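You operate a simulated robot arm through the tools that you are given. There is no shell and no other tool.

You run a simulated robot arm. Do the job below in one go: nothing can be reset, and whatever is moved stays where it is left.

JOB
Swap the short pine strip in the jig for the short OAK one.
Fine: free the jig first, lay the old strip on the free part of the table and lock the jig again.

Only the result counts: the job must be done as asked and must still hold three seconds after the hand-in. Knocking over, shifting, dropping, spilling or breaking anything else fails it.

ROBOT AND FRAMES
A 7-joint arm with a two-finger parallel gripper, fixed in place. Base frame: the origin is on the floor under the middle of its stand, x ahead of it, y to its left, z up; the work surface is at about z = 774. Lengths are in mm, angles in rad, forces in N, time in s.
With the tool pointing down near the work surface it reaches from about 100 to 660 mm from the base axis. Its first joint turns from -1.152 to 1.152 rad. Payload 1.57 kg.
The tool frame sits at the grasp point between the pads (the TCP): z along the fingers, y along the line on which they close. The tips reach 30 mm beyond it. Largest opening 80 mm; finger width 17, thickness 12; the body of the gripper, 40 by 82 mm, starts 80 mm behind the TCP.
Orientation is told as [roll, pitch, yaw] about the base's x, y, z axes, in that order, counted from this pose: with the fingers straight down and closing along the base's y, the tool's x points along the base's -x, its y along +y and its z along -z.

CONTROLS
- The arm moves only by the tool drive_tool. Its argument "motion" is a list of rows, each a list of 6 numbers: the shift along the tool's x, y, z in units of 20 mm (1.0 is 20 mm), then the turn, a rotation vector about the tool's x, y, z in units of 5 degrees (1.0 is 5 degrees). In form: [[x, y, z, wx, wy, wz], ...]. A call has 1 to 20 rows; each row shifts and turns the commanded pose from where the row before left it, along the tool's axes as they then stand. "gripper" is the closure, from 0 (fully open) to 1 (shut), set as the call begins (left out, the last holds). A call with a number of a shift or a turn outside -1 to 1 is refused whole. Each row takes 0.2 s and may step no farther than 50 mm and 0.15 rad from the row before; otherwise, or with a gripper value out of range, the whole call is refused. A pose out of reach is approached as far as the arm can. The call stops where the force on the tool passes 40 N (or 10 N more than at its start, if that is more) or the arm is blocked; 0.2 s more then pass. Each finger travels about 72 mm/s and halts on what it meets, pressing with about 26 N; the grip force reading is that of the motor and also rises with nothing between the fingers. The clock runs only during rows and for 0.2 s after the last one: add rows that do not move to give the fingers time. The reply holds the time, the measured pose of the TCP, the force on the tool along the base axes, the opening and the grip force, in the units named above and with some noise, with the torque about the TCP (base axes, N m) and any sound that the robot's microphone picked up.
- Cameras (640 x 400 px; columns grow to the right, rows downward): "scene" is fixed at [64.7, 453.2, 1404.5]; the picture's right is [-0.59, -0.81, 0.00], its down [-0.59, 0.43, -0.68] and it looks along [0.55, -0.40, -0.73] (base axes); focal length 262 px, centre (320, 200). "wrist" rides on the gripper at [72, -7, -122] in the tool frame; the picture's right is [0.09, 1.00, 0.00], its down [-0.84, 0.08, -0.54] and it looks along [-0.54, 0.05, 0.84] (tool axes); focal length 238 px, centre (320, 200). There is no depth. A picture from a camera that has moved, and an enlarged one, comes with that camera's place and axes in the base frame and with its lens.
- grab_frame(camera): a new picture of that camera. It takes no simulated time.
- enlarge(camera, box): a new picture of the part [left, top, right, bottom] of that camera's present view, enlarged. It takes no simulated time.
- job_done(): hands the job in; it is judged then, once.

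Places have to be worked out from the pictures, the camera data and where the tool is seen. Open the gripper and draw the arm clear of the work before you hand the job in, unless the task says otherwise.

The tools are called after "Emit:" by a JSON object that holds its "api" and its "payload". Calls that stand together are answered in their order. drive_tool: Moves the arm, as the interface text tells. Its arguments: {"type":"object","properties":{"motion":{"type":"array","items":{"type":"array","items":{"type":"number"}}},"gripper":{"type":"number"}},"required":["motion"]} The other tools are called the same way: grab_frame (camera) takes a picture; enlarge (camera, box) takes an enlarged picture of a part of a camera's view; job_done () hands the job in.

At the start:

```text
time_s: 0.0
position: [412.3, -123.5, 1131.6]
ee_rot: [0.0, 0.0, -0.001]
wrist_force: [0.2, -0.3, 0.0]
wrist_torque: [0.0, -0.03, 0.05]
width: 80.0
grasp_force: 0.1
```

scene: 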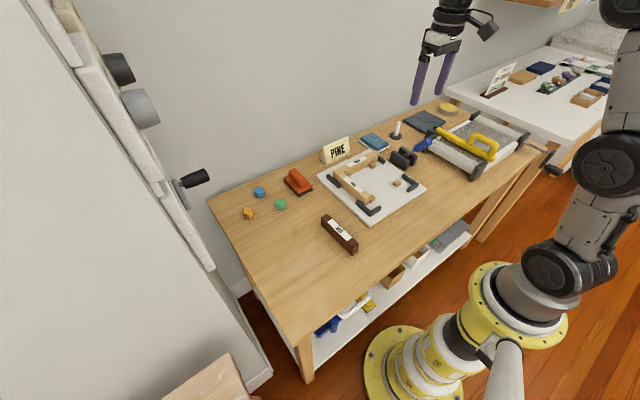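
wrist: 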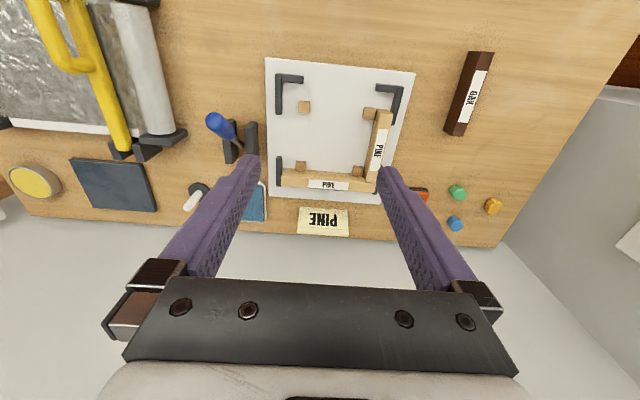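

I'll start by looking closely at the jig and the strips in both cameras.

Emit:
{"api": "enlarge", "payload": {"camera": "scene", "box": [300, 120, 440, 230]}}

Emit:
{"api": "enlarge", "payload": {"camera": "wrist", "box": [190, 40, 510, 240]}}

Emit:
{"api": "enlarge", "payload": {"camera": "scene", "box": [200, 80, 560, 305]}}

```text
3.64 times, centred on (370, 175) of scene
camera zoom: at [64.7, 453.2, 1404.5], right [-0.59, -0.81, 0.0], down [-0.59, 0.43, -0.68], along [0.55, -0.4, -0.73], focal length 951 px, centre (138, 291)
```

zoom: 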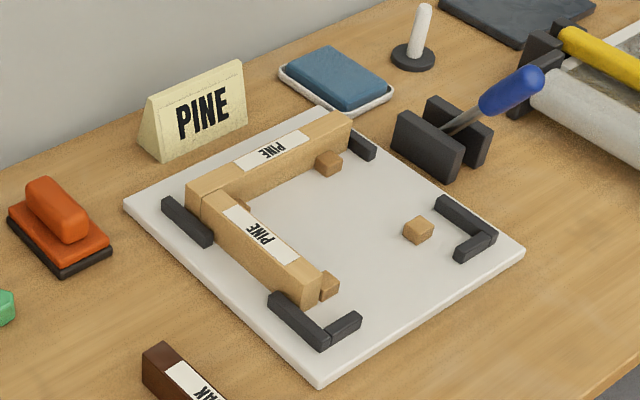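

```text
2.00 times, centred on (350, 140) of wrist
camera zoom: at [339.6, -129.2, 1252.8], right [-0.09, 1.0, 0.0], down [0.84, 0.08, 0.54], along [0.54, 0.05, -0.84], focal length 477 px, centre (260, 320)
```

zoom: 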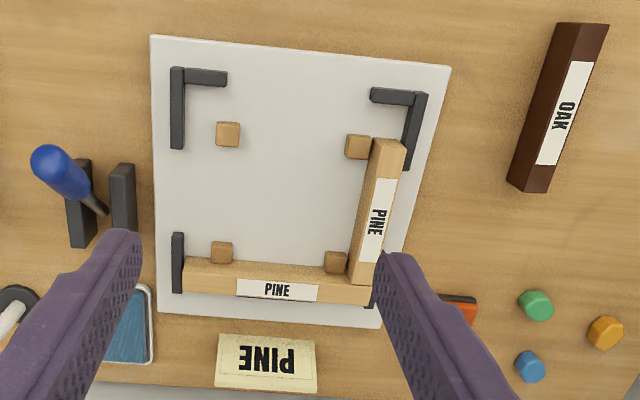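

```text
1.78 times, centred on (380, 192) of scene
camera zoom: at [64.7, 453.2, 1404.5], right [-0.59, -0.81, 0.0], down [-0.59, 0.43, -0.68], along [0.55, -0.4, -0.73], focal length 465 px, centre (213, 213)
```

zoom: 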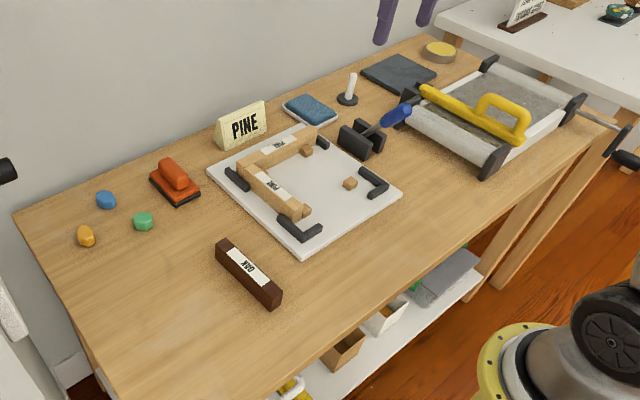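

The jig plate spans about x 363–641, y −221–41. The left strip (along x) is about 150 mm long and the far one about 200 mm, so the left one is the short pine strip. I'll enlarge the lever and the shelf to understand the lock and check for other oak strips.

Emit:
{"api": "enlarge", "payload": {"camera": "scene", "box": [380, 115, 460, 185]}}

Emit:
{"api": "enlarge", "payload": {"camera": "scene", "box": [310, 190, 480, 340]}}

Emit:
{"api": "enlarge", "payload": {"camera": "scene", "box": [430, 30, 640, 150]}}

Emit:
{"api": "enlarge", "payload": {"camera": "wrist", "box": [170, 70, 310, 220]}}

```text
5.71 times, centred on (420, 150) of scene
camera zoom: at [64.7, 453.2, 1404.5], right [-0.59, -0.81, 0.0], down [-0.59, 0.43, -0.68], along [0.55, -0.4, -0.73], focal length 1495 px, centre (-251, 486)
```

zoom: 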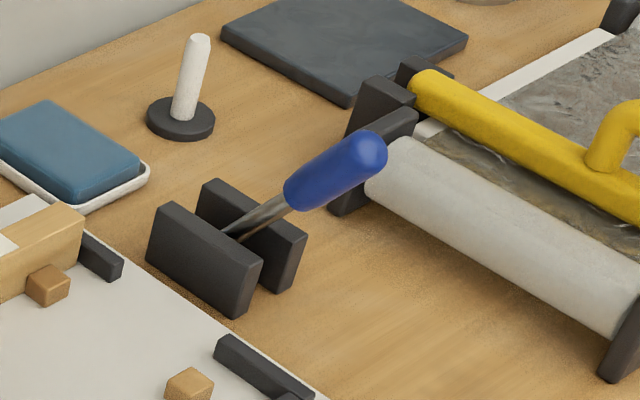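

```text
2.67 times, centred on (395, 265) of scene
camera zoom: at [64.7, 453.2, 1404.5], right [-0.59, -0.81, 0.0], down [-0.59, 0.43, -0.68], along [0.55, -0.4, -0.73], focal length 698 px, centre (120, 27)
```

zoom: 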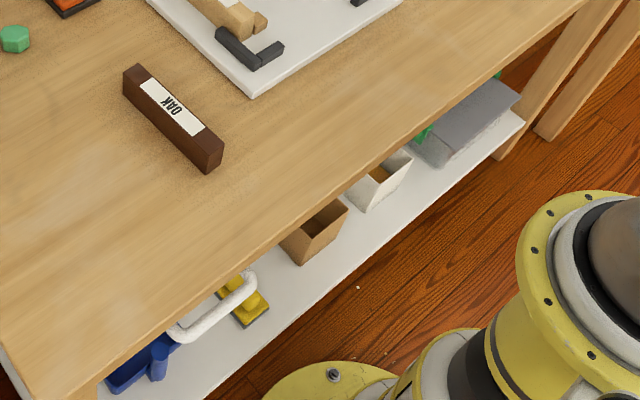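

```text
3.05 times, centred on (535, 90) of scene
camera zoom: at [64.7, 453.2, 1404.5], right [-0.59, -0.81, 0.0], down [-0.59, 0.43, -0.68], along [0.55, -0.4, -0.73], focal length 797 px, centre (-335, 535)
```

zoom: 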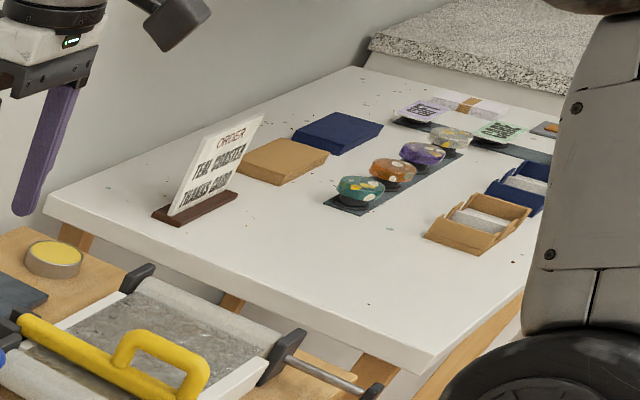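

```text
2.67 times, centred on (240, 145) of wrist
camera zoom: at [339.6, -129.2, 1252.8], right [-0.09, 1.0, 0.0], down [0.84, 0.08, 0.54], along [0.54, 0.05, -0.84], focal length 636 px, centre (533, 347)
```

zoom: 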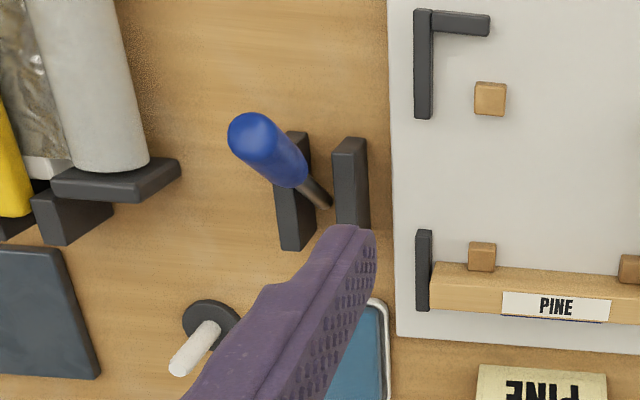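

There's a blue-handled lever between two black cheeks beside the plate, which must be the jig lock. I'll move the wrist camera closer to the lever, staying high, to measure its tilt.

Emit:
{"api": "drive_tool", "payload": {"motion": [[0.4, -0.9, 0.6, 0, 0, 0], [0.4, -0.9, 0.6, 0, 0, 0], [0.4, -0.9, 0.6, 0, 0, 0], [0.4, -0.9, 0.6, 0, 0, 0], [0.4, -0.9, 0.6, 0, 0, 0], [0.4, -0.9, 0.6, 0, 0, 0], [0.4, -0.9, 0.6, 0, 0, 0], [0.4, -0.9, 0.6, 0, 0, 0], [0, 0, 0, 0, 0, 0]], "gripper": 0}}

```text
time_s: 2.0
position: [348.8, -268.8, 1035.4]
ee_rot: [0.001, 0.001, 0.0]
wrist_force: [0.5, -0.2, 0.0]
wrist_torque: [0.04, 0.0, -0.02]
width: 79.9
grasp_force: 0.1
```

The arm arrived as commanded. I'm taking pictures of the lever from here.

Emit:
{"api": "grab_frame", "payload": {"camera": "wrist"}}

Emit:
{"api": "enlarge", "payload": {"camera": "wrist", "box": [220, 50, 420, 210]}}

Emit:
{"api": "grab_frame", "payload": {"camera": "scene"}}

```text
taken
camera wrist: at [275.2, -274.8, 1157.0], right [-0.09, 1.0, 0.0], down [0.84, 0.08, 0.54], along [0.54, 0.05, -0.84], focal length 238 px, centre (320, 200)
```

wrist: 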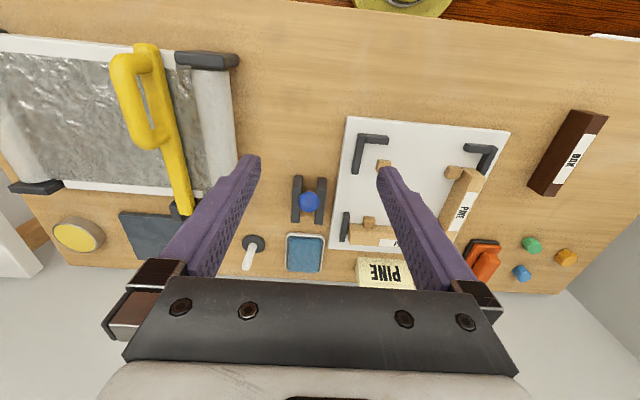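

```text
2.50 times, centred on (320, 130) of wrist
camera zoom: at [275.2, -274.8, 1157.0], right [-0.09, 1.0, 0.0], down [0.84, 0.08, 0.54], along [0.54, 0.05, -0.84], focal length 596 px, centre (320, 375)
```

zoom: 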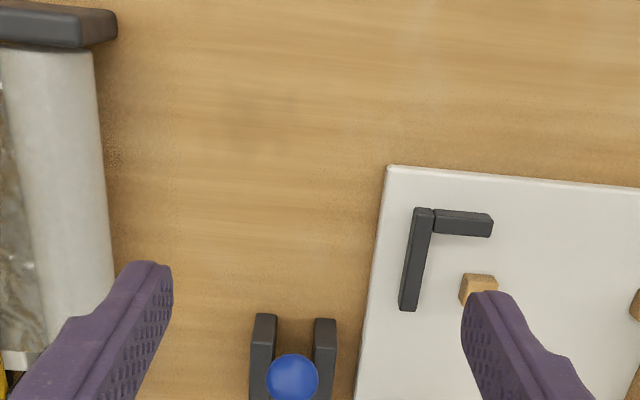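

```text
taken
```

scene: 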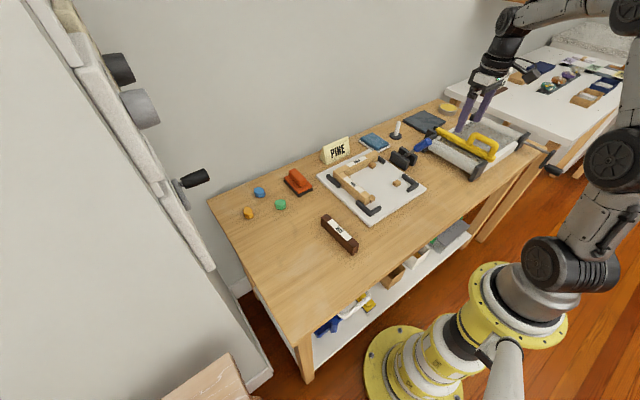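

The second view looks almost straight down the lever. Triangulated, its pivot is near (516, −274, 787) and the knob end near (441, −274, 900), so it leans about 33° toward the robot, in the x–z plane. I'll move above the handle with the fingers open, straddling it in y, and check.

Emit:
{"api": "drive_tool", "payload": {"motion": [[-0.91, -0.0433, 0, 0, 0, 0], [-0.91, -0.0433, 0, 0, 0, 0], [-0.91, -0.0433, 0, 0, 0, 0], [-0.91, -0.0433, 0, 0, 0, 0], [-0.91, -0.0433, 0, 0, 0, 0], [-0.91, -0.0433, 0, 0, 0, 0], [0, 0, 0.8, 0, 0, 0], [0, 0, 0.8, 0, 0, 0], [0, 0, 0.8, 0, 0, 0], [0, 0, 0.8, 0, 0, 0], [0, 0, 0.8, 0, 0, 0], [0, 0, 0, 0, 0, 0]]}}

Emit:
{"api": "grab_frame", "payload": {"camera": "wrist"}}

Emit:
{"api": "enlarge", "payload": {"camera": "scene", "box": [370, 60, 530, 190]}}

```text
time_s: 4.6
position: [456.9, -272.5, 956.2]
ee_rot: [0.001, 0.001, 0.0]
wrist_force: [-0.4, -0.3, -0.3]
wrist_torque: [0.0, -0.02, 0.02]
width: 80.2
grasp_force: 0.1
```

```text
taken
camera wrist: at [383.6, -277.6, 1077.0], right [-0.09, 1.0, 0.0], down [0.84, 0.08, 0.54], along [0.54, 0.05, -0.84], focal length 238 px, centre (320, 200)
```

wrist: 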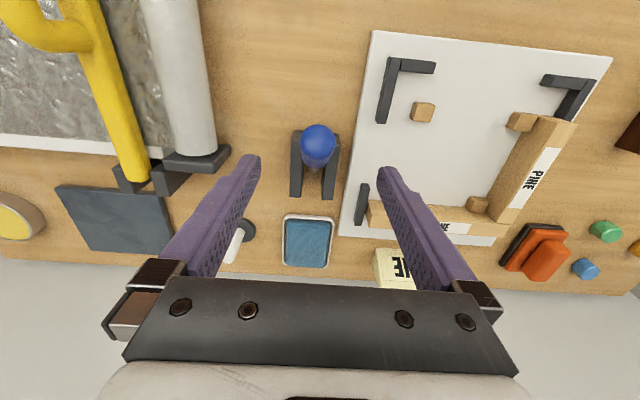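

```text
3.08 times, centred on (450, 125) of scene
camera zoom: at [64.7, 453.2, 1404.5], right [-0.59, -0.81, 0.0], down [-0.59, 0.43, -0.68], along [0.55, -0.4, -0.73], focal length 805 px, centre (-80, 431)
```

zoom: 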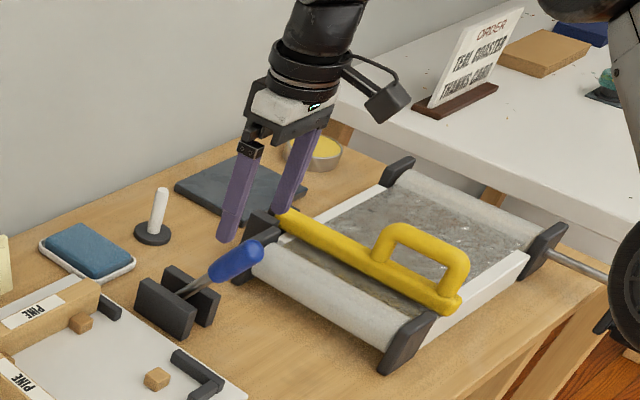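

The handle sits centred between the fingers, with the knob end around (441, −273, 903). I'll descend 81 mm so the pads sit on either side of the handle's middle, then close gently.

Emit:
{"api": "drive_tool", "payload": {"motion": [[0, -0.03, 0.81, 0, 0, 0], [0, -0.03, 0.81, 0, 0, 0], [0, 0, 0.81, 0, 0, 0], [0, 0, 0.81, 0, 0, 0], [0, 0, 0.81, 0, 0, 0], [0, 0, 0, 0, 0, 0]]}}

Emit:
{"api": "grab_frame", "payload": {"camera": "wrist"}}

Emit:
{"api": "enlarge", "payload": {"camera": "scene", "box": [370, 60, 530, 190]}}

```text
time_s: 6.0
position: [456.7, -274.3, 873.5]
ee_rot: [0.0, 0.0, -0.001]
wrist_force: [-0.6, 0.3, 0.4]
wrist_torque: [-0.02, -0.01, 0.0]
width: 79.9
grasp_force: 0.1
```

```text
taken
camera wrist: at [383.7, -280.3, 995.4], right [-0.09, 1.0, 0.0], down [0.84, 0.08, 0.54], along [0.54, 0.05, -0.84], focal length 238 px, centre (320, 200)
```

wrist: 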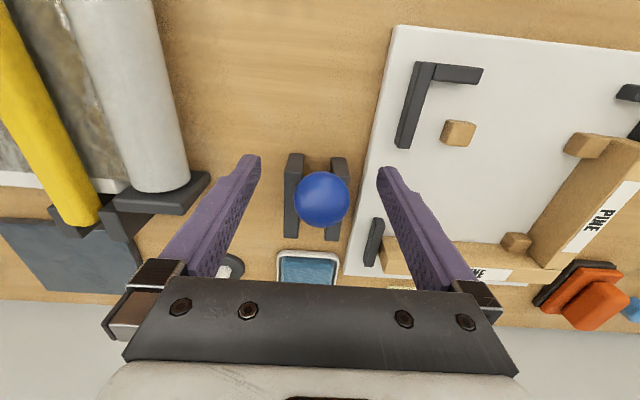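

```text
3.08 times, centred on (450, 125) of scene
camera zoom: at [64.7, 453.2, 1404.5], right [-0.59, -0.81, 0.0], down [-0.59, 0.43, -0.68], along [0.55, -0.4, -0.73], focal length 805 px, centre (-80, 431)
```

zoom: 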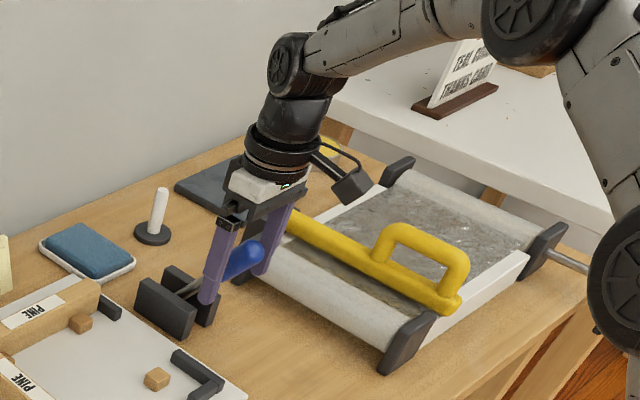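

The handle is between the pads. Closing on it now.

Emit:
{"api": "drive_tool", "payload": {"motion": [[0, 0, 0, 0, 0, 0], [0, 0, 0, 0, 0, 0], [0, 0, 0, 0, 0, 0], [0, 0, 0, 0, 0, 0]], "gripper": 1}}

```text
time_s: 7.0
position: [456.5, -274.9, 873.8]
ee_rot: [0.0, -0.001, -0.001]
wrist_force: [-0.5, -0.1, -0.1]
wrist_torque: [0.01, -0.02, -0.03]
width: 27.5
grasp_force: 37.8
```

Gripped at 27.5 mm width. I'll test the direction gently with a small arc away from the robot about the pivot and read the force.

Emit:
{"api": "drive_tool", "payload": {"motion": [[-0.39, 0, -0.245, 0, 0, 0], [-0.405, 0, -0.205, 0, 0, 0], [0, 0, 0, 0, 0, 0]]}}

Emit:
{"api": "enlarge", "payload": {"camera": "scene", "box": [370, 60, 530, 190]}}

```text
time_s: 7.8
position: [471.2, -276.2, 881.7]
ee_rot: [0.003, 0.004, 0.001]
wrist_force: [-11.6, -6.1, -9.2]
wrist_torque: [0.04, 1.27, -0.05]
width: 27.8
grasp_force: 37.9
```

```text
3.08 times, centred on (450, 125) of scene
camera zoom: at [64.6, 453.0, 1404.6], right [-0.59, -0.81, 0.0], down [-0.59, 0.43, -0.68], along [0.55, -0.4, -0.73], focal length 805 px, centre (-80, 431)
```

zoom: 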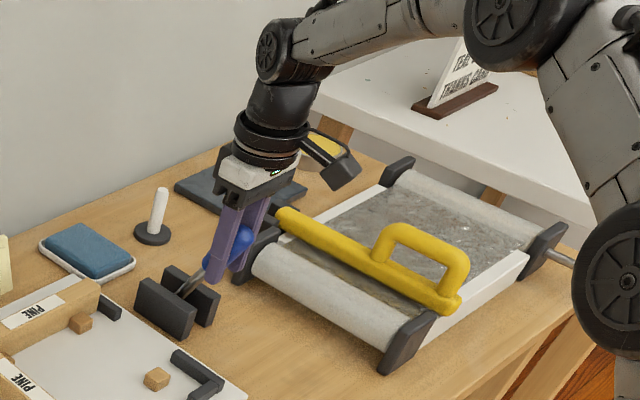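

The handle is following, with about 12 N of resistance. I'll continue the arc a few more degrees.

Emit:
{"api": "drive_tool", "payload": {"motion": [[-0.43, 0, -0.17, 0, 0, 0], [-0.435, 0, -0.135, 0, 0, 0], [-0.45, 0, -0.095, 0, 0, 0], [0, 0, 0, 0, 0, 0]]}}

Emit:
{"api": "enlarge", "payload": {"camera": "scene", "box": [370, 60, 530, 190]}}

Emit:
{"api": "grab_frame", "payload": {"camera": "wrist"}}

```text
time_s: 8.8
position: [497.7, -275.4, 891.6]
ee_rot: [0.0, 0.002, 0.001]
wrist_force: [-13.8, -7.6, -3.7]
wrist_torque: [0.01, 1.4, -0.1]
width: 27.3
grasp_force: 38.3
```

```text
3.08 times, centred on (450, 125) of scene
camera zoom: at [64.5, 453.0, 1404.6], right [-0.59, -0.81, 0.0], down [-0.59, 0.43, -0.68], along [0.55, -0.4, -0.73], focal length 805 px, centre (-80, 431)
```

zoom: 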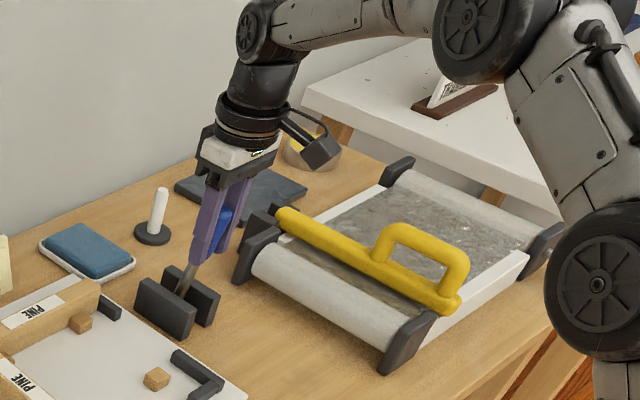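

```text
taken
camera wrist: at [425.5, -280.1, 1012.8], right [-0.09, 1.0, 0.0], down [0.84, 0.08, 0.54], along [0.54, 0.05, -0.84], focal length 238 px, centre (320, 200)
```

wrist: 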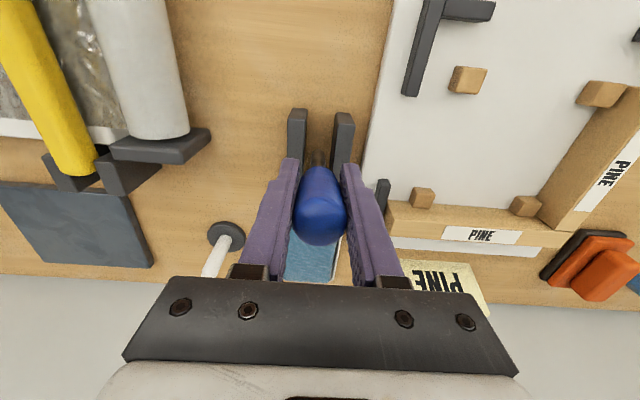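

The lever follows smoothly and is now close to vertical. I'll carry on along the arc past vertical.

Emit:
{"api": "drive_tool", "payload": {"motion": [[-0.455, 0, -0.055, 0, 0, 0], [-0.46, 0, -0.015, 0, 0, 0], [-0.46, 0, 0.025, 0, 0, 0], [-0.455, 0, 0.065, 0, 0, 0], [0, 0, 0, 0, 0, 0]]}}

Emit:
{"api": "enlarge", "payload": {"camera": "scene", "box": [370, 60, 530, 190]}}

```text
time_s: 10.0
position: [535.8, -275.0, 890.2]
ee_rot: [-0.004, -0.002, 0.0]
wrist_force: [-9.8, -11.1, 3.8]
wrist_torque: [0.06, 1.07, -0.04]
width: 27.3
grasp_force: 37.8
```

```text
3.08 times, centred on (450, 125) of scene
camera zoom: at [64.5, 453.0, 1404.6], right [-0.59, -0.81, 0.0], down [-0.59, 0.43, -0.68], along [0.55, -0.4, -0.73], focal length 805 px, centre (-80, 431)
```

zoom: 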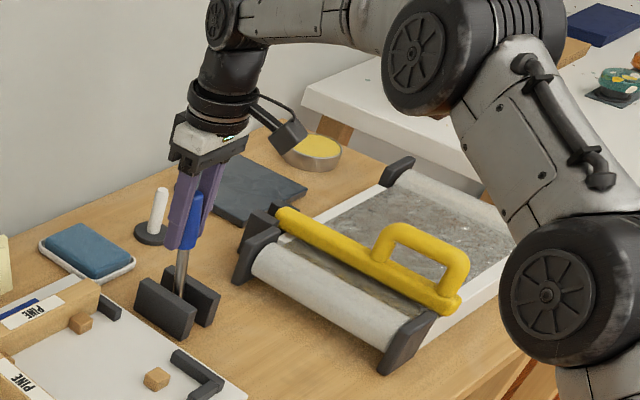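

Lever is past vertical. I notice something changing on the plate near the far strip, so I'll check the jig before going further.

Emit:
{"api": "enlarge", "payload": {"camera": "scene", "box": [300, 120, 440, 230]}}

Emit:
{"api": "grab_frame", "payload": {"camera": "wrist"}}

```text
3.64 times, centred on (370, 175) of scene
camera zoom: at [64.5, 453.0, 1404.6], right [-0.59, -0.81, 0.0], down [-0.59, 0.43, -0.68], along [0.55, -0.4, -0.73], focal length 951 px, centre (138, 291)
```

zoom: 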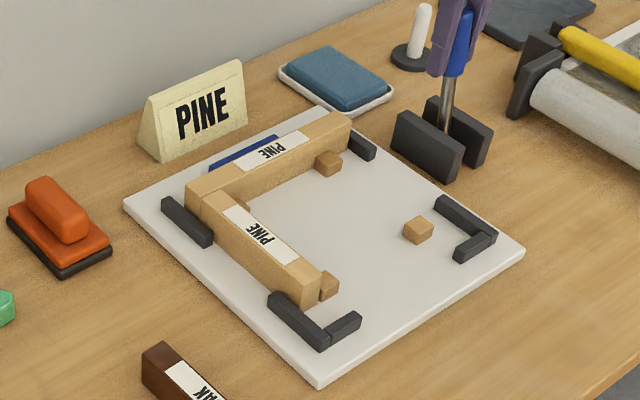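

```text
taken
camera wrist: at [462.2, -279.8, 1013.0], right [-0.09, 1.0, 0.0], down [0.84, 0.08, 0.54], along [0.54, 0.05, -0.84], focal length 238 px, centre (320, 200)
```

wrist: 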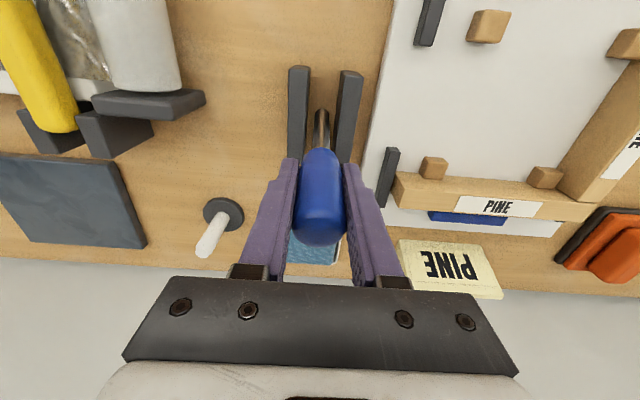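

A blue clamp bar is backing away from the far strip as the lever swings, so this is the freeing direction. I'll continue the arc until it meets its stop.

Emit:
{"api": "drive_tool", "payload": {"motion": [[-0.445, 0, 0.105, 0, 0, 0], [-0.435, 0, 0.14, 0, 0, 0], [-0.425, 0, 0.18, 0, 0, 0], [0, 0, 0, 0, 0, 0]]}}

Emit:
{"api": "enlarge", "payload": {"camera": "scene", "box": [300, 90, 460, 230]}}

```text
time_s: 11.0
position: [561.7, -273.8, 883.3]
ee_rot: [-0.001, 0.0, -0.001]
wrist_force: [-10.4, -3.2, 8.6]
wrist_torque: [-0.09, 1.33, 0.0]
width: 27.4
grasp_force: 37.7
```

```text
2.86 times, centred on (380, 160) of scene
camera zoom: at [64.4, 453.2, 1404.5], right [-0.59, -0.81, 0.0], down [-0.59, 0.43, -0.68], along [0.55, -0.4, -0.73], focal length 747 px, centre (149, 314)
```

zoom: 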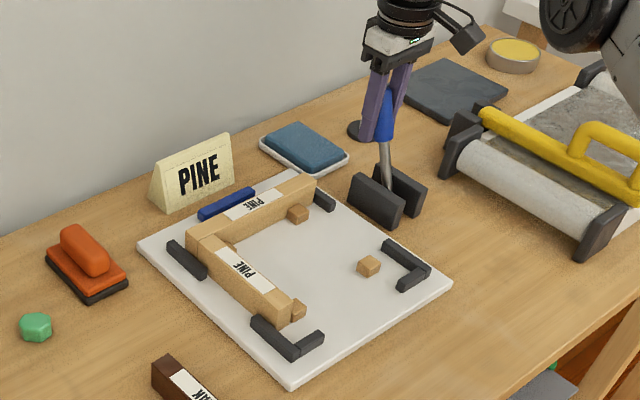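

The bar is well clear of the far strip now. I'll go on a bit further toward the lever's other end stop.

Emit:
{"api": "drive_tool", "payload": {"motion": [[-0.405, 0, 0.22, 0, 0, 0], [-0.38, 0, 0.25, 0, 0, 0], [0, 0, 0, 0, 0, 0]]}}

Emit:
{"api": "enlarge", "payload": {"camera": "scene", "box": [300, 90, 460, 230]}}

Emit:
{"api": "grab_frame", "payload": {"camera": "wrist"}}

```text
time_s: 11.8
position: [574.1, -275.1, 875.5]
ee_rot: [0.001, 0.006, 0.001]
wrist_force: [-28.6, 1.8, 19.5]
wrist_torque: [-0.05, 0.37, -0.01]
width: 27.3
grasp_force: 37.9
```

```text
2.86 times, centred on (380, 160) of scene
camera zoom: at [63.7, 453.4, 1404.5], right [-0.59, -0.81, 0.0], down [-0.59, 0.43, -0.68], along [0.55, -0.4, -0.73], focal length 747 px, centre (149, 314)
```

zoom: 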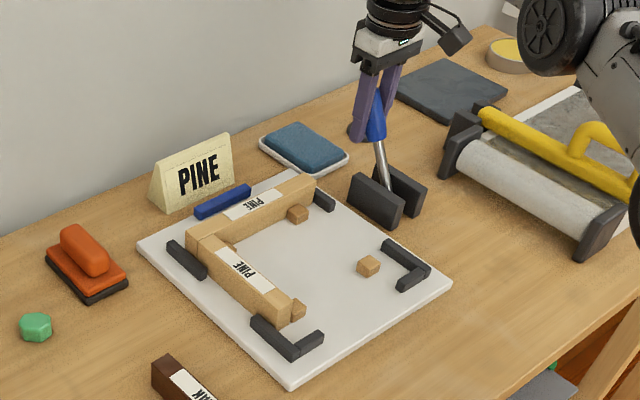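

```text
taken
camera wrist: at [502.2, -280.4, 997.4], right [-0.09, 1.0, 0.0], down [0.84, 0.08, 0.54], along [0.54, 0.05, -0.84], focal length 238 px, centre (320, 200)
```

wrist: 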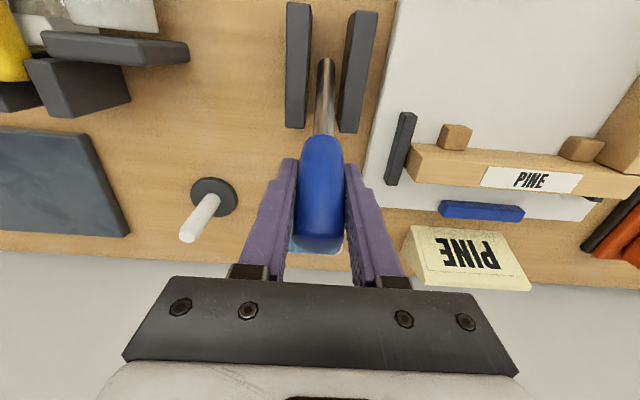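

The force jumped to ~29 N at about 34° past vertical, so the lever has reached its other stop and the clamp bar is fully back. I'll ease off slightly, open the fingers and rise straight up.

Emit:
{"api": "drive_tool", "payload": {"motion": [[0.12, 0, -0.1, 0, 0, 0], [0, 0, 0, 0, 0, 0]]}}

Emit:
{"api": "drive_tool", "payload": {"motion": [[0, 0, 0, 0, 0, 0], [0, 0, 0, 0, 0, 0], [0, 0, 0, 0, 0, 0], [0, 0, 0, 0, 0, 0], [0, 0, 0, 0, 0, 0]], "gripper": 0}}

Emit:
{"api": "enlarge", "payload": {"camera": "scene", "box": [300, 90, 460, 230]}}

```text
time_s: 12.4
position: [574.3, -274.2, 875.9]
ee_rot: [0.0, 0.001, 0.0]
wrist_force: [-15.8, -2.8, 11.0]
wrist_torque: [0.03, 0.46, -0.14]
width: 27.6
grasp_force: 38.1
```

```text
time_s: 13.6
position: [575.5, -273.8, 875.0]
ee_rot: [0.001, 0.0, -0.001]
wrist_force: [-0.2, -0.2, 0.1]
wrist_torque: [-0.01, 0.01, 0.02]
width: 80.0
grasp_force: 0.0
```

```text
2.86 times, centred on (380, 160) of scene
camera zoom: at [64.7, 453.2, 1404.5], right [-0.59, -0.81, 0.0], down [-0.59, 0.43, -0.68], along [0.55, -0.4, -0.73], focal length 747 px, centre (149, 314)
```

zoom: 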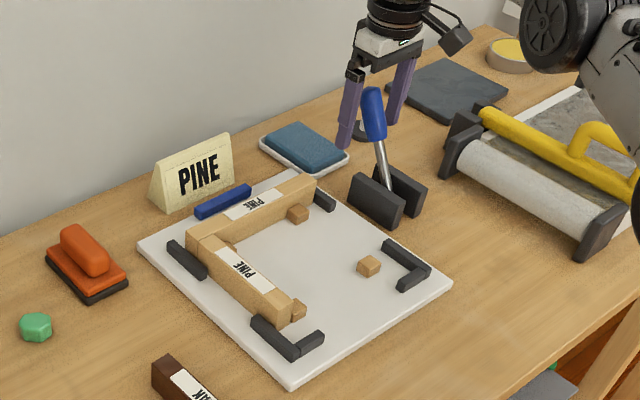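

The lever stays put when released. Rising straight up, then going over toward the strips for a clear look.

Emit:
{"api": "drive_tool", "payload": {"motion": [[0, 0, -1, 0, 0, 0], [0, 0, -1, 0, 0, 0], [0, 0, -1, 0, 0, 0], [0, 0, -1, 0, 0, 0], [0, 0, -1, 0, 0, 0], [0, 0, -1, 0, 0, 0], [0, 0, -1, 0, 0, 0], [0, 0, -1, 0, 0, 0], [0, 0, 0, 0, 0, 0]]}}

Emit:
{"api": "drive_tool", "payload": {"motion": [[0.9, 1, 0, 0, 0, 0], [0.9, 1, 0, 0, 0, 0], [0.9, 1, 0, 0, 0, 0], [0.9, 1, 0, 0, 0, 0], [0.9, 1, 0, 0, 0, 0], [0.9, 1, 0, 0, 0, 0], [0.9, 1, 0, 0, 0, 0], [0.9, 1, 0, 0, 0, 0], [0.9, 1, 0, 0, 0, 0], [0.9, 1, 0, 0, 0, 0], [0.9, 1, 0, 0, 0, 0], [0.9, 1, 0, 0, 0, 0], [0.9, 1, 0, 0, 0, 0], [0, 0.5, 0, 0, 0, 0], [0, 0, 0, 0, 0, 0]]}}

Emit:
{"api": "grab_frame", "payload": {"camera": "wrist"}}

Emit:
{"api": "enlarge", "payload": {"camera": "wrist", "box": [200, 60, 460, 220]}}

```text
time_s: 15.6
position: [564.2, -269.3, 1022.0]
ee_rot: [0.002, -0.001, 0.0]
wrist_force: [-0.3, -0.1, -0.1]
wrist_torque: [0.02, -0.01, 0.02]
width: 80.1
grasp_force: 0.1
out of reach, approached as far as the arm can: row 6, 7
```

```text
time_s: 18.8
position: [327.5, 0.7, 1021.9]
ee_rot: [0.001, 0.0, 0.002]
wrist_force: [-0.3, 0.4, 0.3]
wrist_torque: [0.06, -0.01, -0.01]
width: 80.2
grasp_force: 0.0
```

```text
taken
camera wrist: at [255.7, -4.4, 1142.6], right [-0.09, 1.0, 0.0], down [0.84, 0.08, 0.54], along [0.54, 0.05, -0.84], focal length 238 px, centre (320, 200)
```

wrist: 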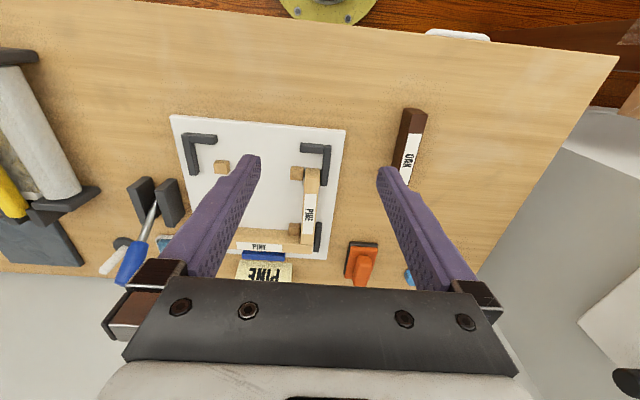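

```text
2.46 times, centred on (330, 140) of wrist
camera zoom: at [255.7, -4.4, 1142.6], right [-0.09, 1.0, 0.0], down [0.84, 0.08, 0.54], along [0.54, 0.05, -0.84], focal length 587 px, centre (295, 348)
```

zoom: 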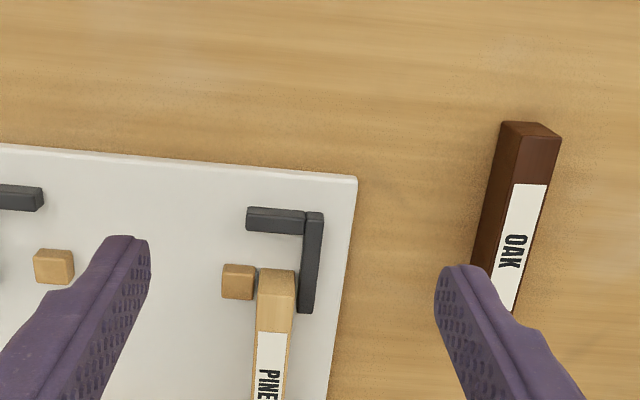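

Clear view of both short strips. I'll zoom in for accurate edges of the pine strip's slot and the oak strip.

Emit:
{"api": "enlarge", "payload": {"camera": "wrist", "box": [270, 130, 350, 255]}}

Emit:
{"api": "enlarge", "payload": {"camera": "wrist", "box": [370, 95, 450, 195]}}

Emit:
{"api": "enlarge", "payload": {"camera": "scene", "box": [310, 140, 390, 260]}}

```text
3.20 times, centred on (310, 192) of wrist
camera zoom: at [255.7, -4.4, 1142.6], right [-0.09, 1.0, 0.0], down [0.84, 0.08, 0.54], along [0.54, 0.05, -0.84], focal length 763 px, centre (352, 224)
```

zoom: 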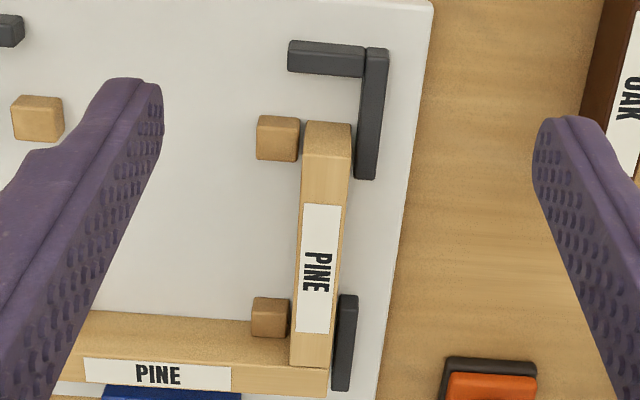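

```text
4.00 times, centred on (410, 145) of wrist
camera zoom: at [255.7, -4.4, 1142.6], right [-0.09, 1.0, 0.0], down [0.84, 0.08, 0.54], along [0.54, 0.05, -0.84], focal length 953 px, centre (-40, 420)
```

zoom: 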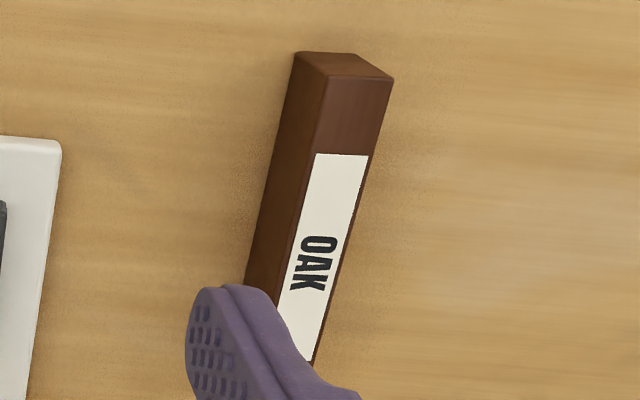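

```text
3.33 times, centred on (350, 200) of scene
camera zoom: at [64.7, 453.2, 1404.5], right [-0.59, -0.81, 0.0], down [-0.59, 0.43, -0.68], along [0.55, -0.4, -0.73], focal length 872 px, centre (220, 200)
```

zoom: 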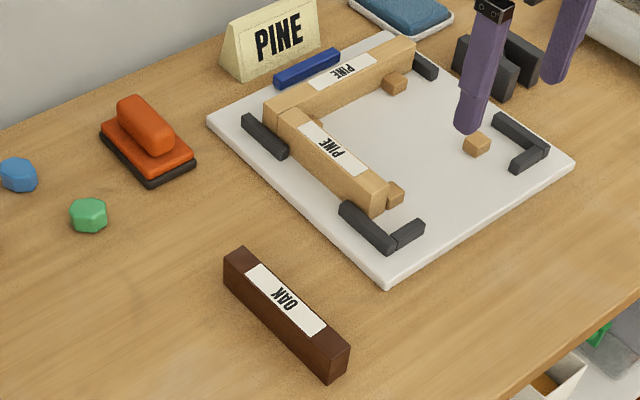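

Both strips measure about 134 × 24 × 38 mm. Pine spans x≈425–559, centred at y≈−1. Oak lies around (388, 138), turned about 3°. I'll zoom in on the scene camera to cross-check the heights.

Emit:
{"api": "enlarge", "payload": {"camera": "scene", "box": [318, 205, 368, 260]}}

Emit:
{"api": "enlarge", "payload": {"camera": "scene", "box": [325, 150, 385, 220]}}

```text
7.27 times, centred on (343, 232) of scene
camera zoom: at [64.7, 453.2, 1404.5], right [-0.59, -0.81, 0.0], down [-0.59, 0.43, -0.68], along [0.55, -0.4, -0.73], focal length 1902 px, centre (153, -36)
```

zoom: 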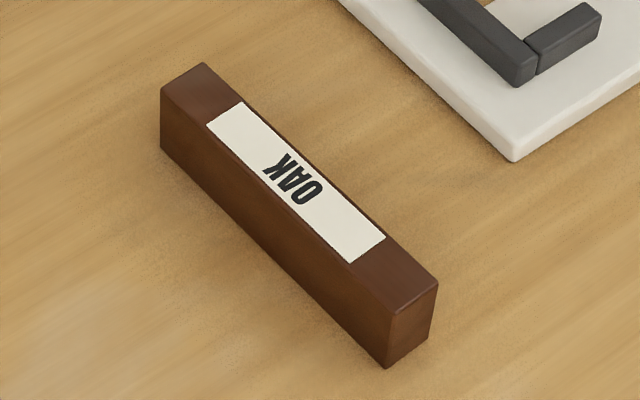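

```text
5.71 times, centred on (355, 185) of scene
camera zoom: at [64.7, 453.2, 1404.5], right [-0.59, -0.81, 0.0], down [-0.59, 0.43, -0.68], along [0.55, -0.4, -0.73], focal length 1495 px, centre (120, 286)
```

zoom: 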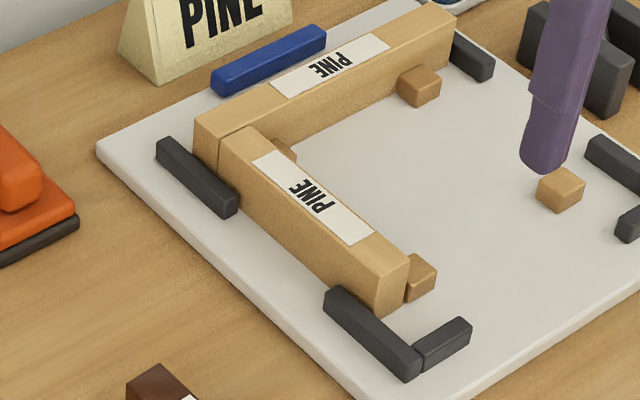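

The x and z estimates agree between the cameras, but y differs by ~13 mm. The wrist camera proved right at the lever, so I'll servo on it. I'll move above the middle of the pine strip and stay well clear in height.

Emit:
{"api": "drive_tool", "payload": {"motion": [[-0.9, 0, 0, 0, 0, 0], [-0.9, 0, 0, 0, 0, 0], [-0.9, 0, 0, 0, 0, 0], [-0.9, 0, 0, 0, 0, 0], [-0.9, 0, 0, 0, 0, 0], [-0.9, 0, 0, 0, 0, 0], [-0.9, 0, 0, 0, 0, 0], [-0.9, 0, 0, 0, 0, 0], [-0.9, 0, 0, 0, 0, 0], [0, -0.08, 1, 0, 0, 0], [0, 0, 1, 0, 0, 0], [0, 0, 1, 0, 0, 0], [0, 0, 1, 0, 0, 0], [0, 0, 1, 0, 0, 0], [0, 0, 0, 0, 0, 0]]}}

Emit:
{"api": "grab_frame", "payload": {"camera": "wrist"}}

Emit:
{"api": "enlarge", "payload": {"camera": "scene", "box": [310, 120, 440, 220]}}

```text
time_s: 22.0
position: [494.7, -0.4, 920.0]
ee_rot: [0.0, -0.001, -0.001]
wrist_force: [1.0, 0.1, -0.9]
wrist_torque: [0.01, 0.02, -0.01]
width: 79.9
grasp_force: 0.2
```

```text
taken
camera wrist: at [422.0, -5.3, 1040.6], right [-0.09, 1.0, 0.0], down [0.84, 0.08, 0.54], along [0.54, 0.05, -0.84], focal length 238 px, centre (320, 200)
```

wrist: 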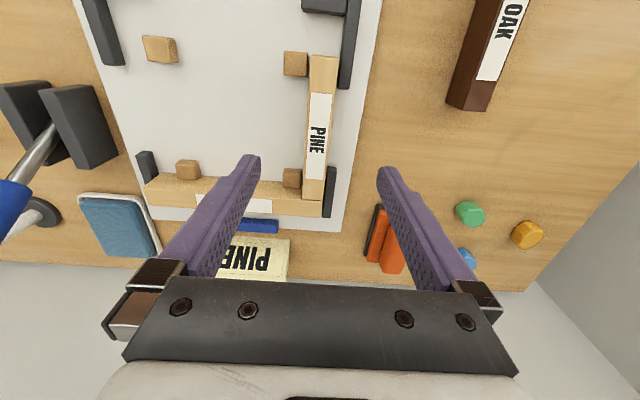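

```text
4.00 times, centred on (375, 170) of scene
camera zoom: at [64.7, 453.2, 1404.5], right [-0.59, -0.81, 0.0], down [-0.59, 0.43, -0.68], along [0.55, -0.4, -0.73], focal length 1046 px, centre (100, 320)
```

zoom: 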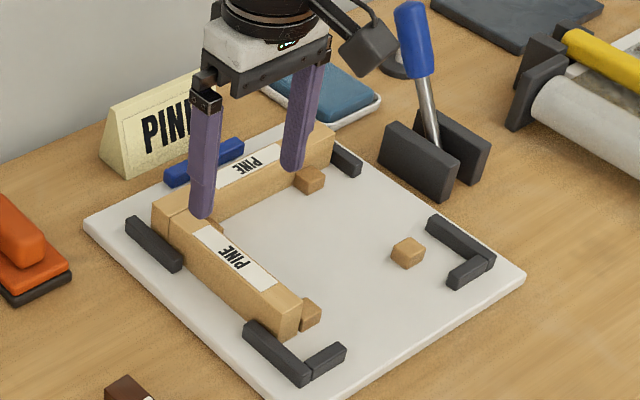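

I'm over the strip at z 920. Zooming in with the wrist camera to get its exact centreline and ends relative to the fingers.

Emit:
{"api": "enlarge", "payload": {"camera": "wrist", "box": [250, 30, 410, 230]}}

Emit:
{"api": "enlarge", "payload": {"camera": "wrist", "box": [280, 40, 380, 110]}}

Emit:
{"api": "enlarge", "payload": {"camera": "wrist", "box": [270, 150, 370, 230]}}

```text
2.00 times, centred on (330, 130) of wrist
camera zoom: at [422.0, -5.3, 1040.6], right [-0.09, 1.0, 0.0], down [0.84, 0.08, 0.54], along [0.54, 0.05, -0.84], focal length 477 px, centre (300, 340)
```

zoom: 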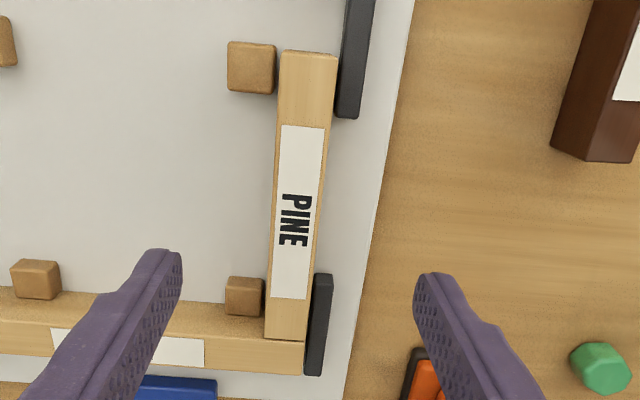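

```text
5.71 times, centred on (330, 75) of wrist
camera zoom: at [422.0, -5.3, 1040.6], right [-0.09, 1.0, 0.0], down [0.84, 0.08, 0.54], along [0.54, 0.05, -0.84], focal length 1362 px, centre (263, 914)
```

zoom: 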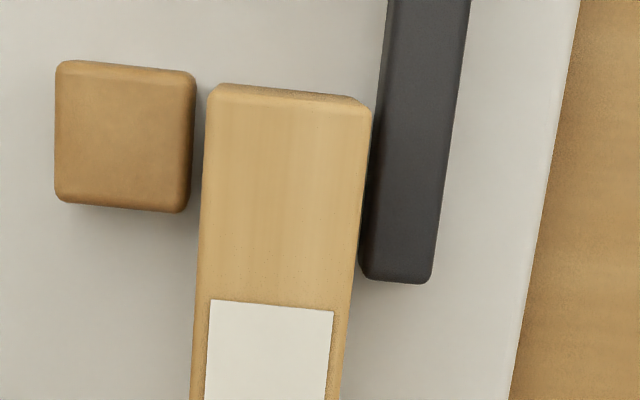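

```text
5.00 times, centred on (320, 190) of wrist
camera zoom: at [422.0, -5.3, 1040.6], right [-0.09, 1.0, 0.0], down [0.84, 0.08, 0.54], along [0.54, 0.05, -0.84], focal length 1192 px, centre (320, 250)
```

zoom: 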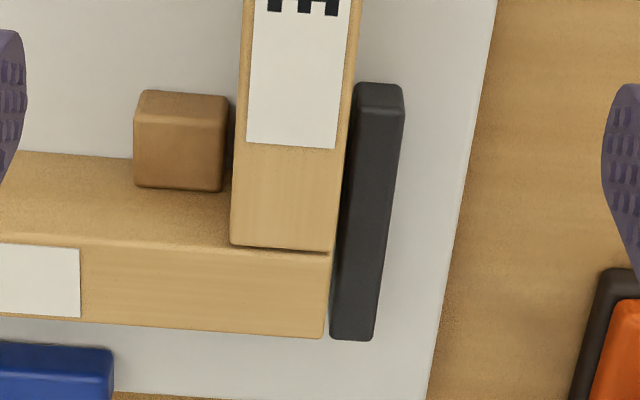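

Comparing several views, the strips and the table look consistent only if the surface is lower than 774, perhaps ~760. Heights matter for the grasp, so I'll shift the camera sideways at the same height and triangulate the sharp label corners.

Emit:
{"api": "enlarge", "payload": {"camera": "wrist", "box": [430, 0, 550, 120]}}

Emit:
{"api": "drive_tool", "payload": {"motion": [[0.5, -1, 0, 0, 0, 0], [0.5, -1, 0, 0, 0, 0], [0.5, -1, 0, 0, 0, 0], [0.5, -1, 0, 0, 0, 0], [0.5, -1, 0, 0, 0, 0], [0.5, -1, 0, 0, 0, 0], [0, 0, 0, 0, 0, 0], [0, 0, 0, 0, 0, 0]]}}

Emit:
{"api": "grab_frame", "payload": {"camera": "wrist"}}

Emit:
{"api": "enlarge", "payload": {"camera": "wrist", "box": [390, 20, 520, 220]}}

```text
3.33 times, centred on (490, 60) of wrist
camera zoom: at [422.0, -5.3, 1040.6], right [-0.09, 1.0, 0.0], down [0.84, 0.08, 0.54], along [0.54, 0.05, -0.84], focal length 794 px, centre (-247, 667)
```

zoom: 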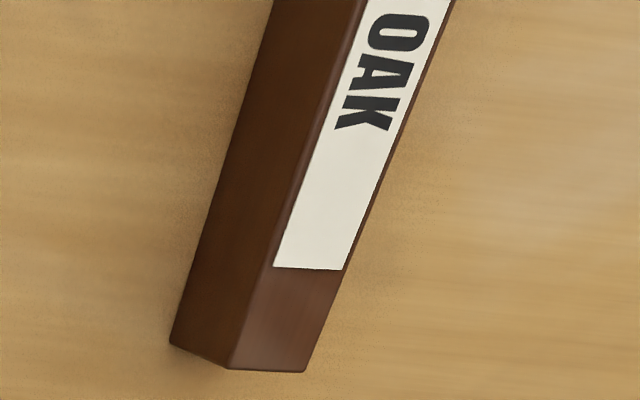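

```text
time_s: 23.8
position: [431.1, -119.3, 920.7]
ee_rot: [-0.002, 0.0, 0.001]
wrist_force: [-0.5, 0.6, -0.4]
wrist_torque: [-0.02, -0.01, 0.01]
width: 79.9
grasp_force: 0.1
```

```text
taken
camera wrist: at [358.8, -124.7, 1041.8], right [-0.09, 1.0, 0.0], down [0.84, 0.08, 0.54], along [0.54, 0.05, -0.84], focal length 238 px, centre (320, 200)
```

wrist: 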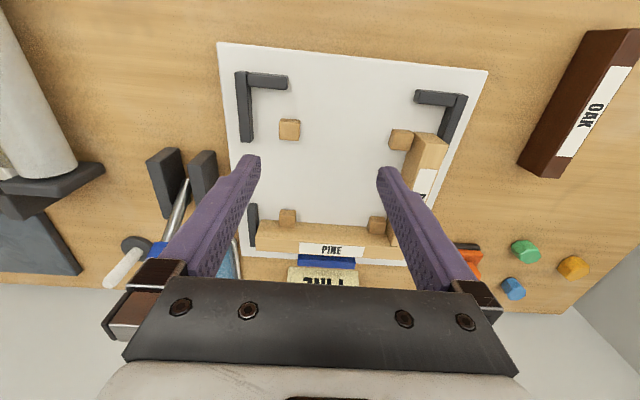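

```text
2.00 times, centred on (455, 120) of wrist
camera zoom: at [358.8, -124.7, 1041.8], right [-0.09, 1.0, 0.0], down [0.84, 0.08, 0.54], along [0.54, 0.05, -0.84], focal length 477 px, centre (50, 360)
```

zoom: 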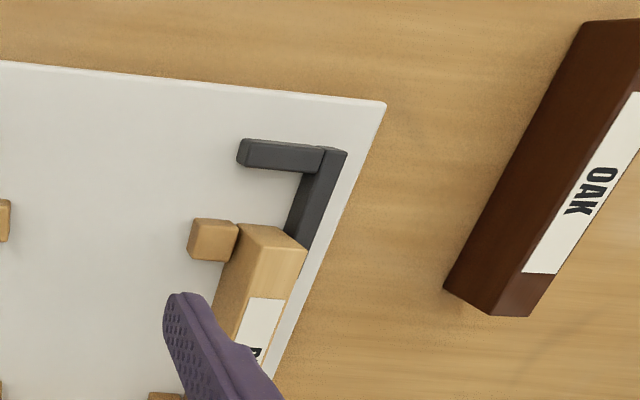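

Triangulation now agrees across views. The table is at z≈760 and the plate top at ≈771. The strips are about 138×24×40 mm, with the pine top at ≈812, centred at (498, −0.8). The oak is centred at ≈(391, 144), yaw ≈2.9°, top ≈800. I'll go above the pine's middle and descend partway.

Emit:
{"api": "drive_tool", "payload": {"motion": [[-0.561, 0.9875, 0, 0, 0, 0], [-0.561, 0.9875, 0, 0, 0, 0], [-0.561, 0.9875, 0, 0, 0, 0], [-0.561, 0.9875, 0, 0, 0, 0], [-0.561, 0.9875, 0, 0, 0, 0], [-0.561, 0.9875, 0, 0, 0, 0], [0, 0, 0.9, 0, 0, 0], [0, 0, 0.9, 0, 0, 0], [0, 0, 0.9, 0, 0, 0], [0, 0, 0, 0, 0, 0]]}}

Emit:
{"api": "grab_frame", "payload": {"camera": "wrist"}}

Emit:
{"api": "enlarge", "payload": {"camera": "scene", "box": [310, 120, 420, 220]}}

```text
time_s: 26.0
position: [500.2, -2.2, 866.1]
ee_rot: [-0.001, 0.001, 0.0]
wrist_force: [-0.7, -0.9, 0.7]
wrist_torque: [-0.02, 0.0, -0.01]
width: 79.9
grasp_force: 0.0
```

```text
taken
camera wrist: at [427.0, -7.5, 987.2], right [-0.09, 1.0, 0.0], down [0.84, 0.08, 0.54], along [0.54, 0.05, -0.84], focal length 238 px, centre (320, 200)
```

wrist: 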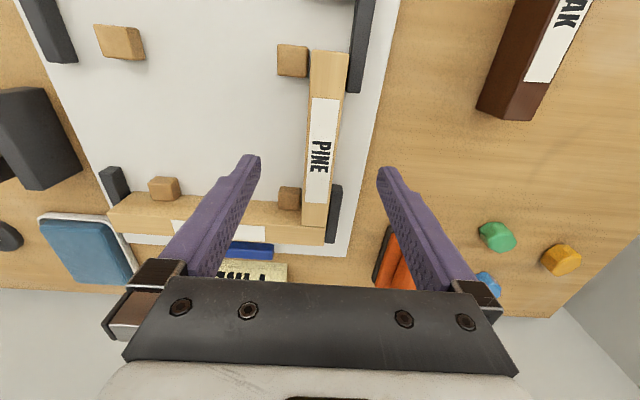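

```text
4.00 times, centred on (365, 170) of scene
camera zoom: at [64.7, 453.2, 1404.5], right [-0.59, -0.81, 0.0], down [-0.59, 0.43, -0.68], along [0.55, -0.4, -0.73], focal length 1046 px, centre (140, 320)
```

zoom: 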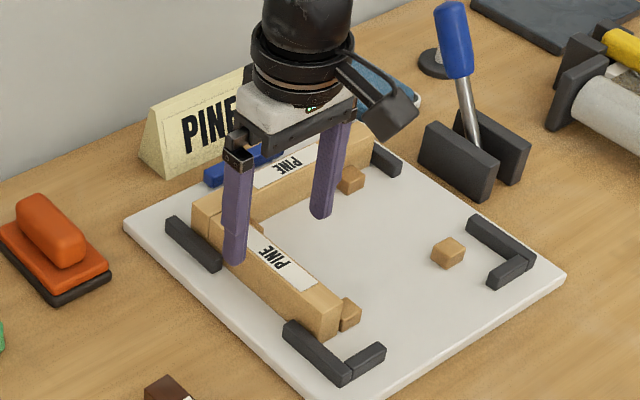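

Strip is centred between the fingers. Descending 36 mm more so that the tips come just beside it, then checking.

Emit:
{"api": "drive_tool", "payload": {"motion": [[0, 0.02, 0.6, 0, 0, 0], [0, 0, 0.6, 0, 0, 0], [0, 0, 0.6, 0, 0, 0], [0, 0, 0, 0, 0, 0]]}}

Emit:
{"api": "grab_frame", "payload": {"camera": "wrist"}}

Emit:
{"api": "enlarge", "payload": {"camera": "scene", "box": [325, 140, 405, 210]}}

```text
time_s: 27.0
position: [500.1, -1.1, 831.3]
ee_rot: [0.0, 0.0, 0.0]
wrist_force: [0.9, -0.4, 0.1]
wrist_torque: [0.02, 0.02, 0.0]
width: 80.1
grasp_force: 0.1
```

```text
taken
camera wrist: at [426.6, -7.6, 952.3], right [-0.09, 1.0, 0.0], down [0.84, 0.08, 0.54], along [0.54, 0.05, -0.84], focal length 238 px, centre (320, 200)
```

wrist: 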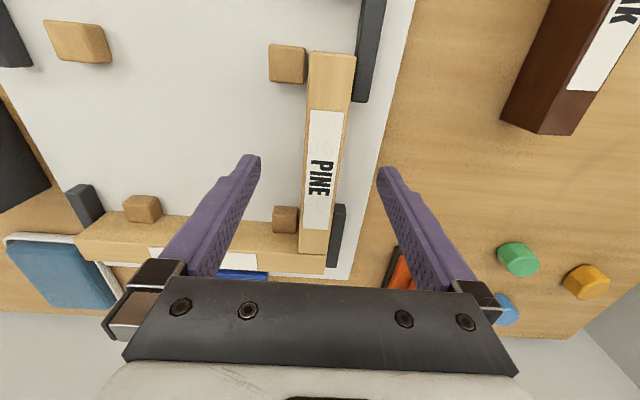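

```text
5.71 times, centred on (365, 175) of scene
camera zoom: at [64.7, 453.2, 1404.5], right [-0.59, -0.81, 0.0], down [-0.59, 0.43, -0.68], along [0.55, -0.4, -0.73], focal length 1495 px, centre (63, 343)
```

zoom: 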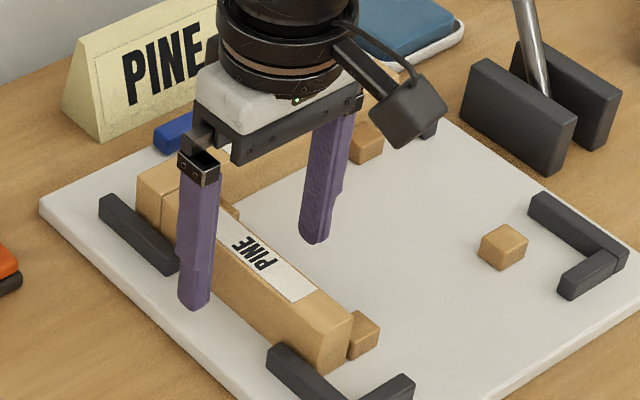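

Fingers are on either side of the strip and clear of the stops. I'll go down another 18 mm (tips about 10 mm above the plate) and close.

Emit:
{"api": "drive_tool", "payload": {"motion": [[0, 0, 0.45, 0, 0, 0], [0, 0, 0.45, 0, 0, 0], [0, 0, 0, 0, 0, 0]]}}

Emit:
{"api": "enlarge", "payload": {"camera": "scene", "box": [325, 140, 405, 210]}}

```text
time_s: 27.8
position: [498.8, -1.6, 812.8]
ee_rot: [0.002, -0.001, 0.0]
wrist_force: [0.8, 0.5, 0.9]
wrist_torque: [-0.01, 0.01, -0.03]
width: 80.1
grasp_force: 0.0
```

```text
5.71 times, centred on (365, 175) of scene
camera zoom: at [64.7, 453.2, 1404.5], right [-0.59, -0.81, 0.0], down [-0.59, 0.43, -0.68], along [0.55, -0.4, -0.73], focal length 1495 px, centre (63, 343)
```

zoom: 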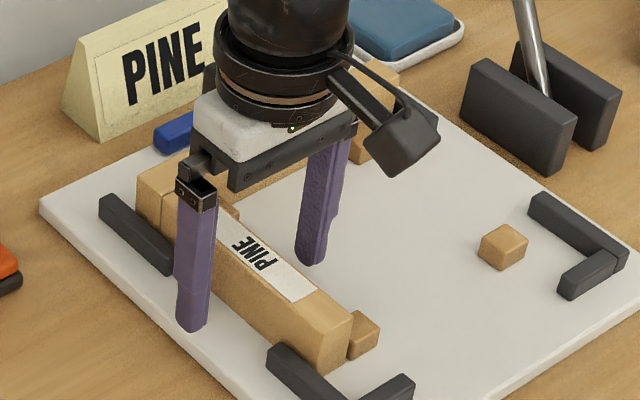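

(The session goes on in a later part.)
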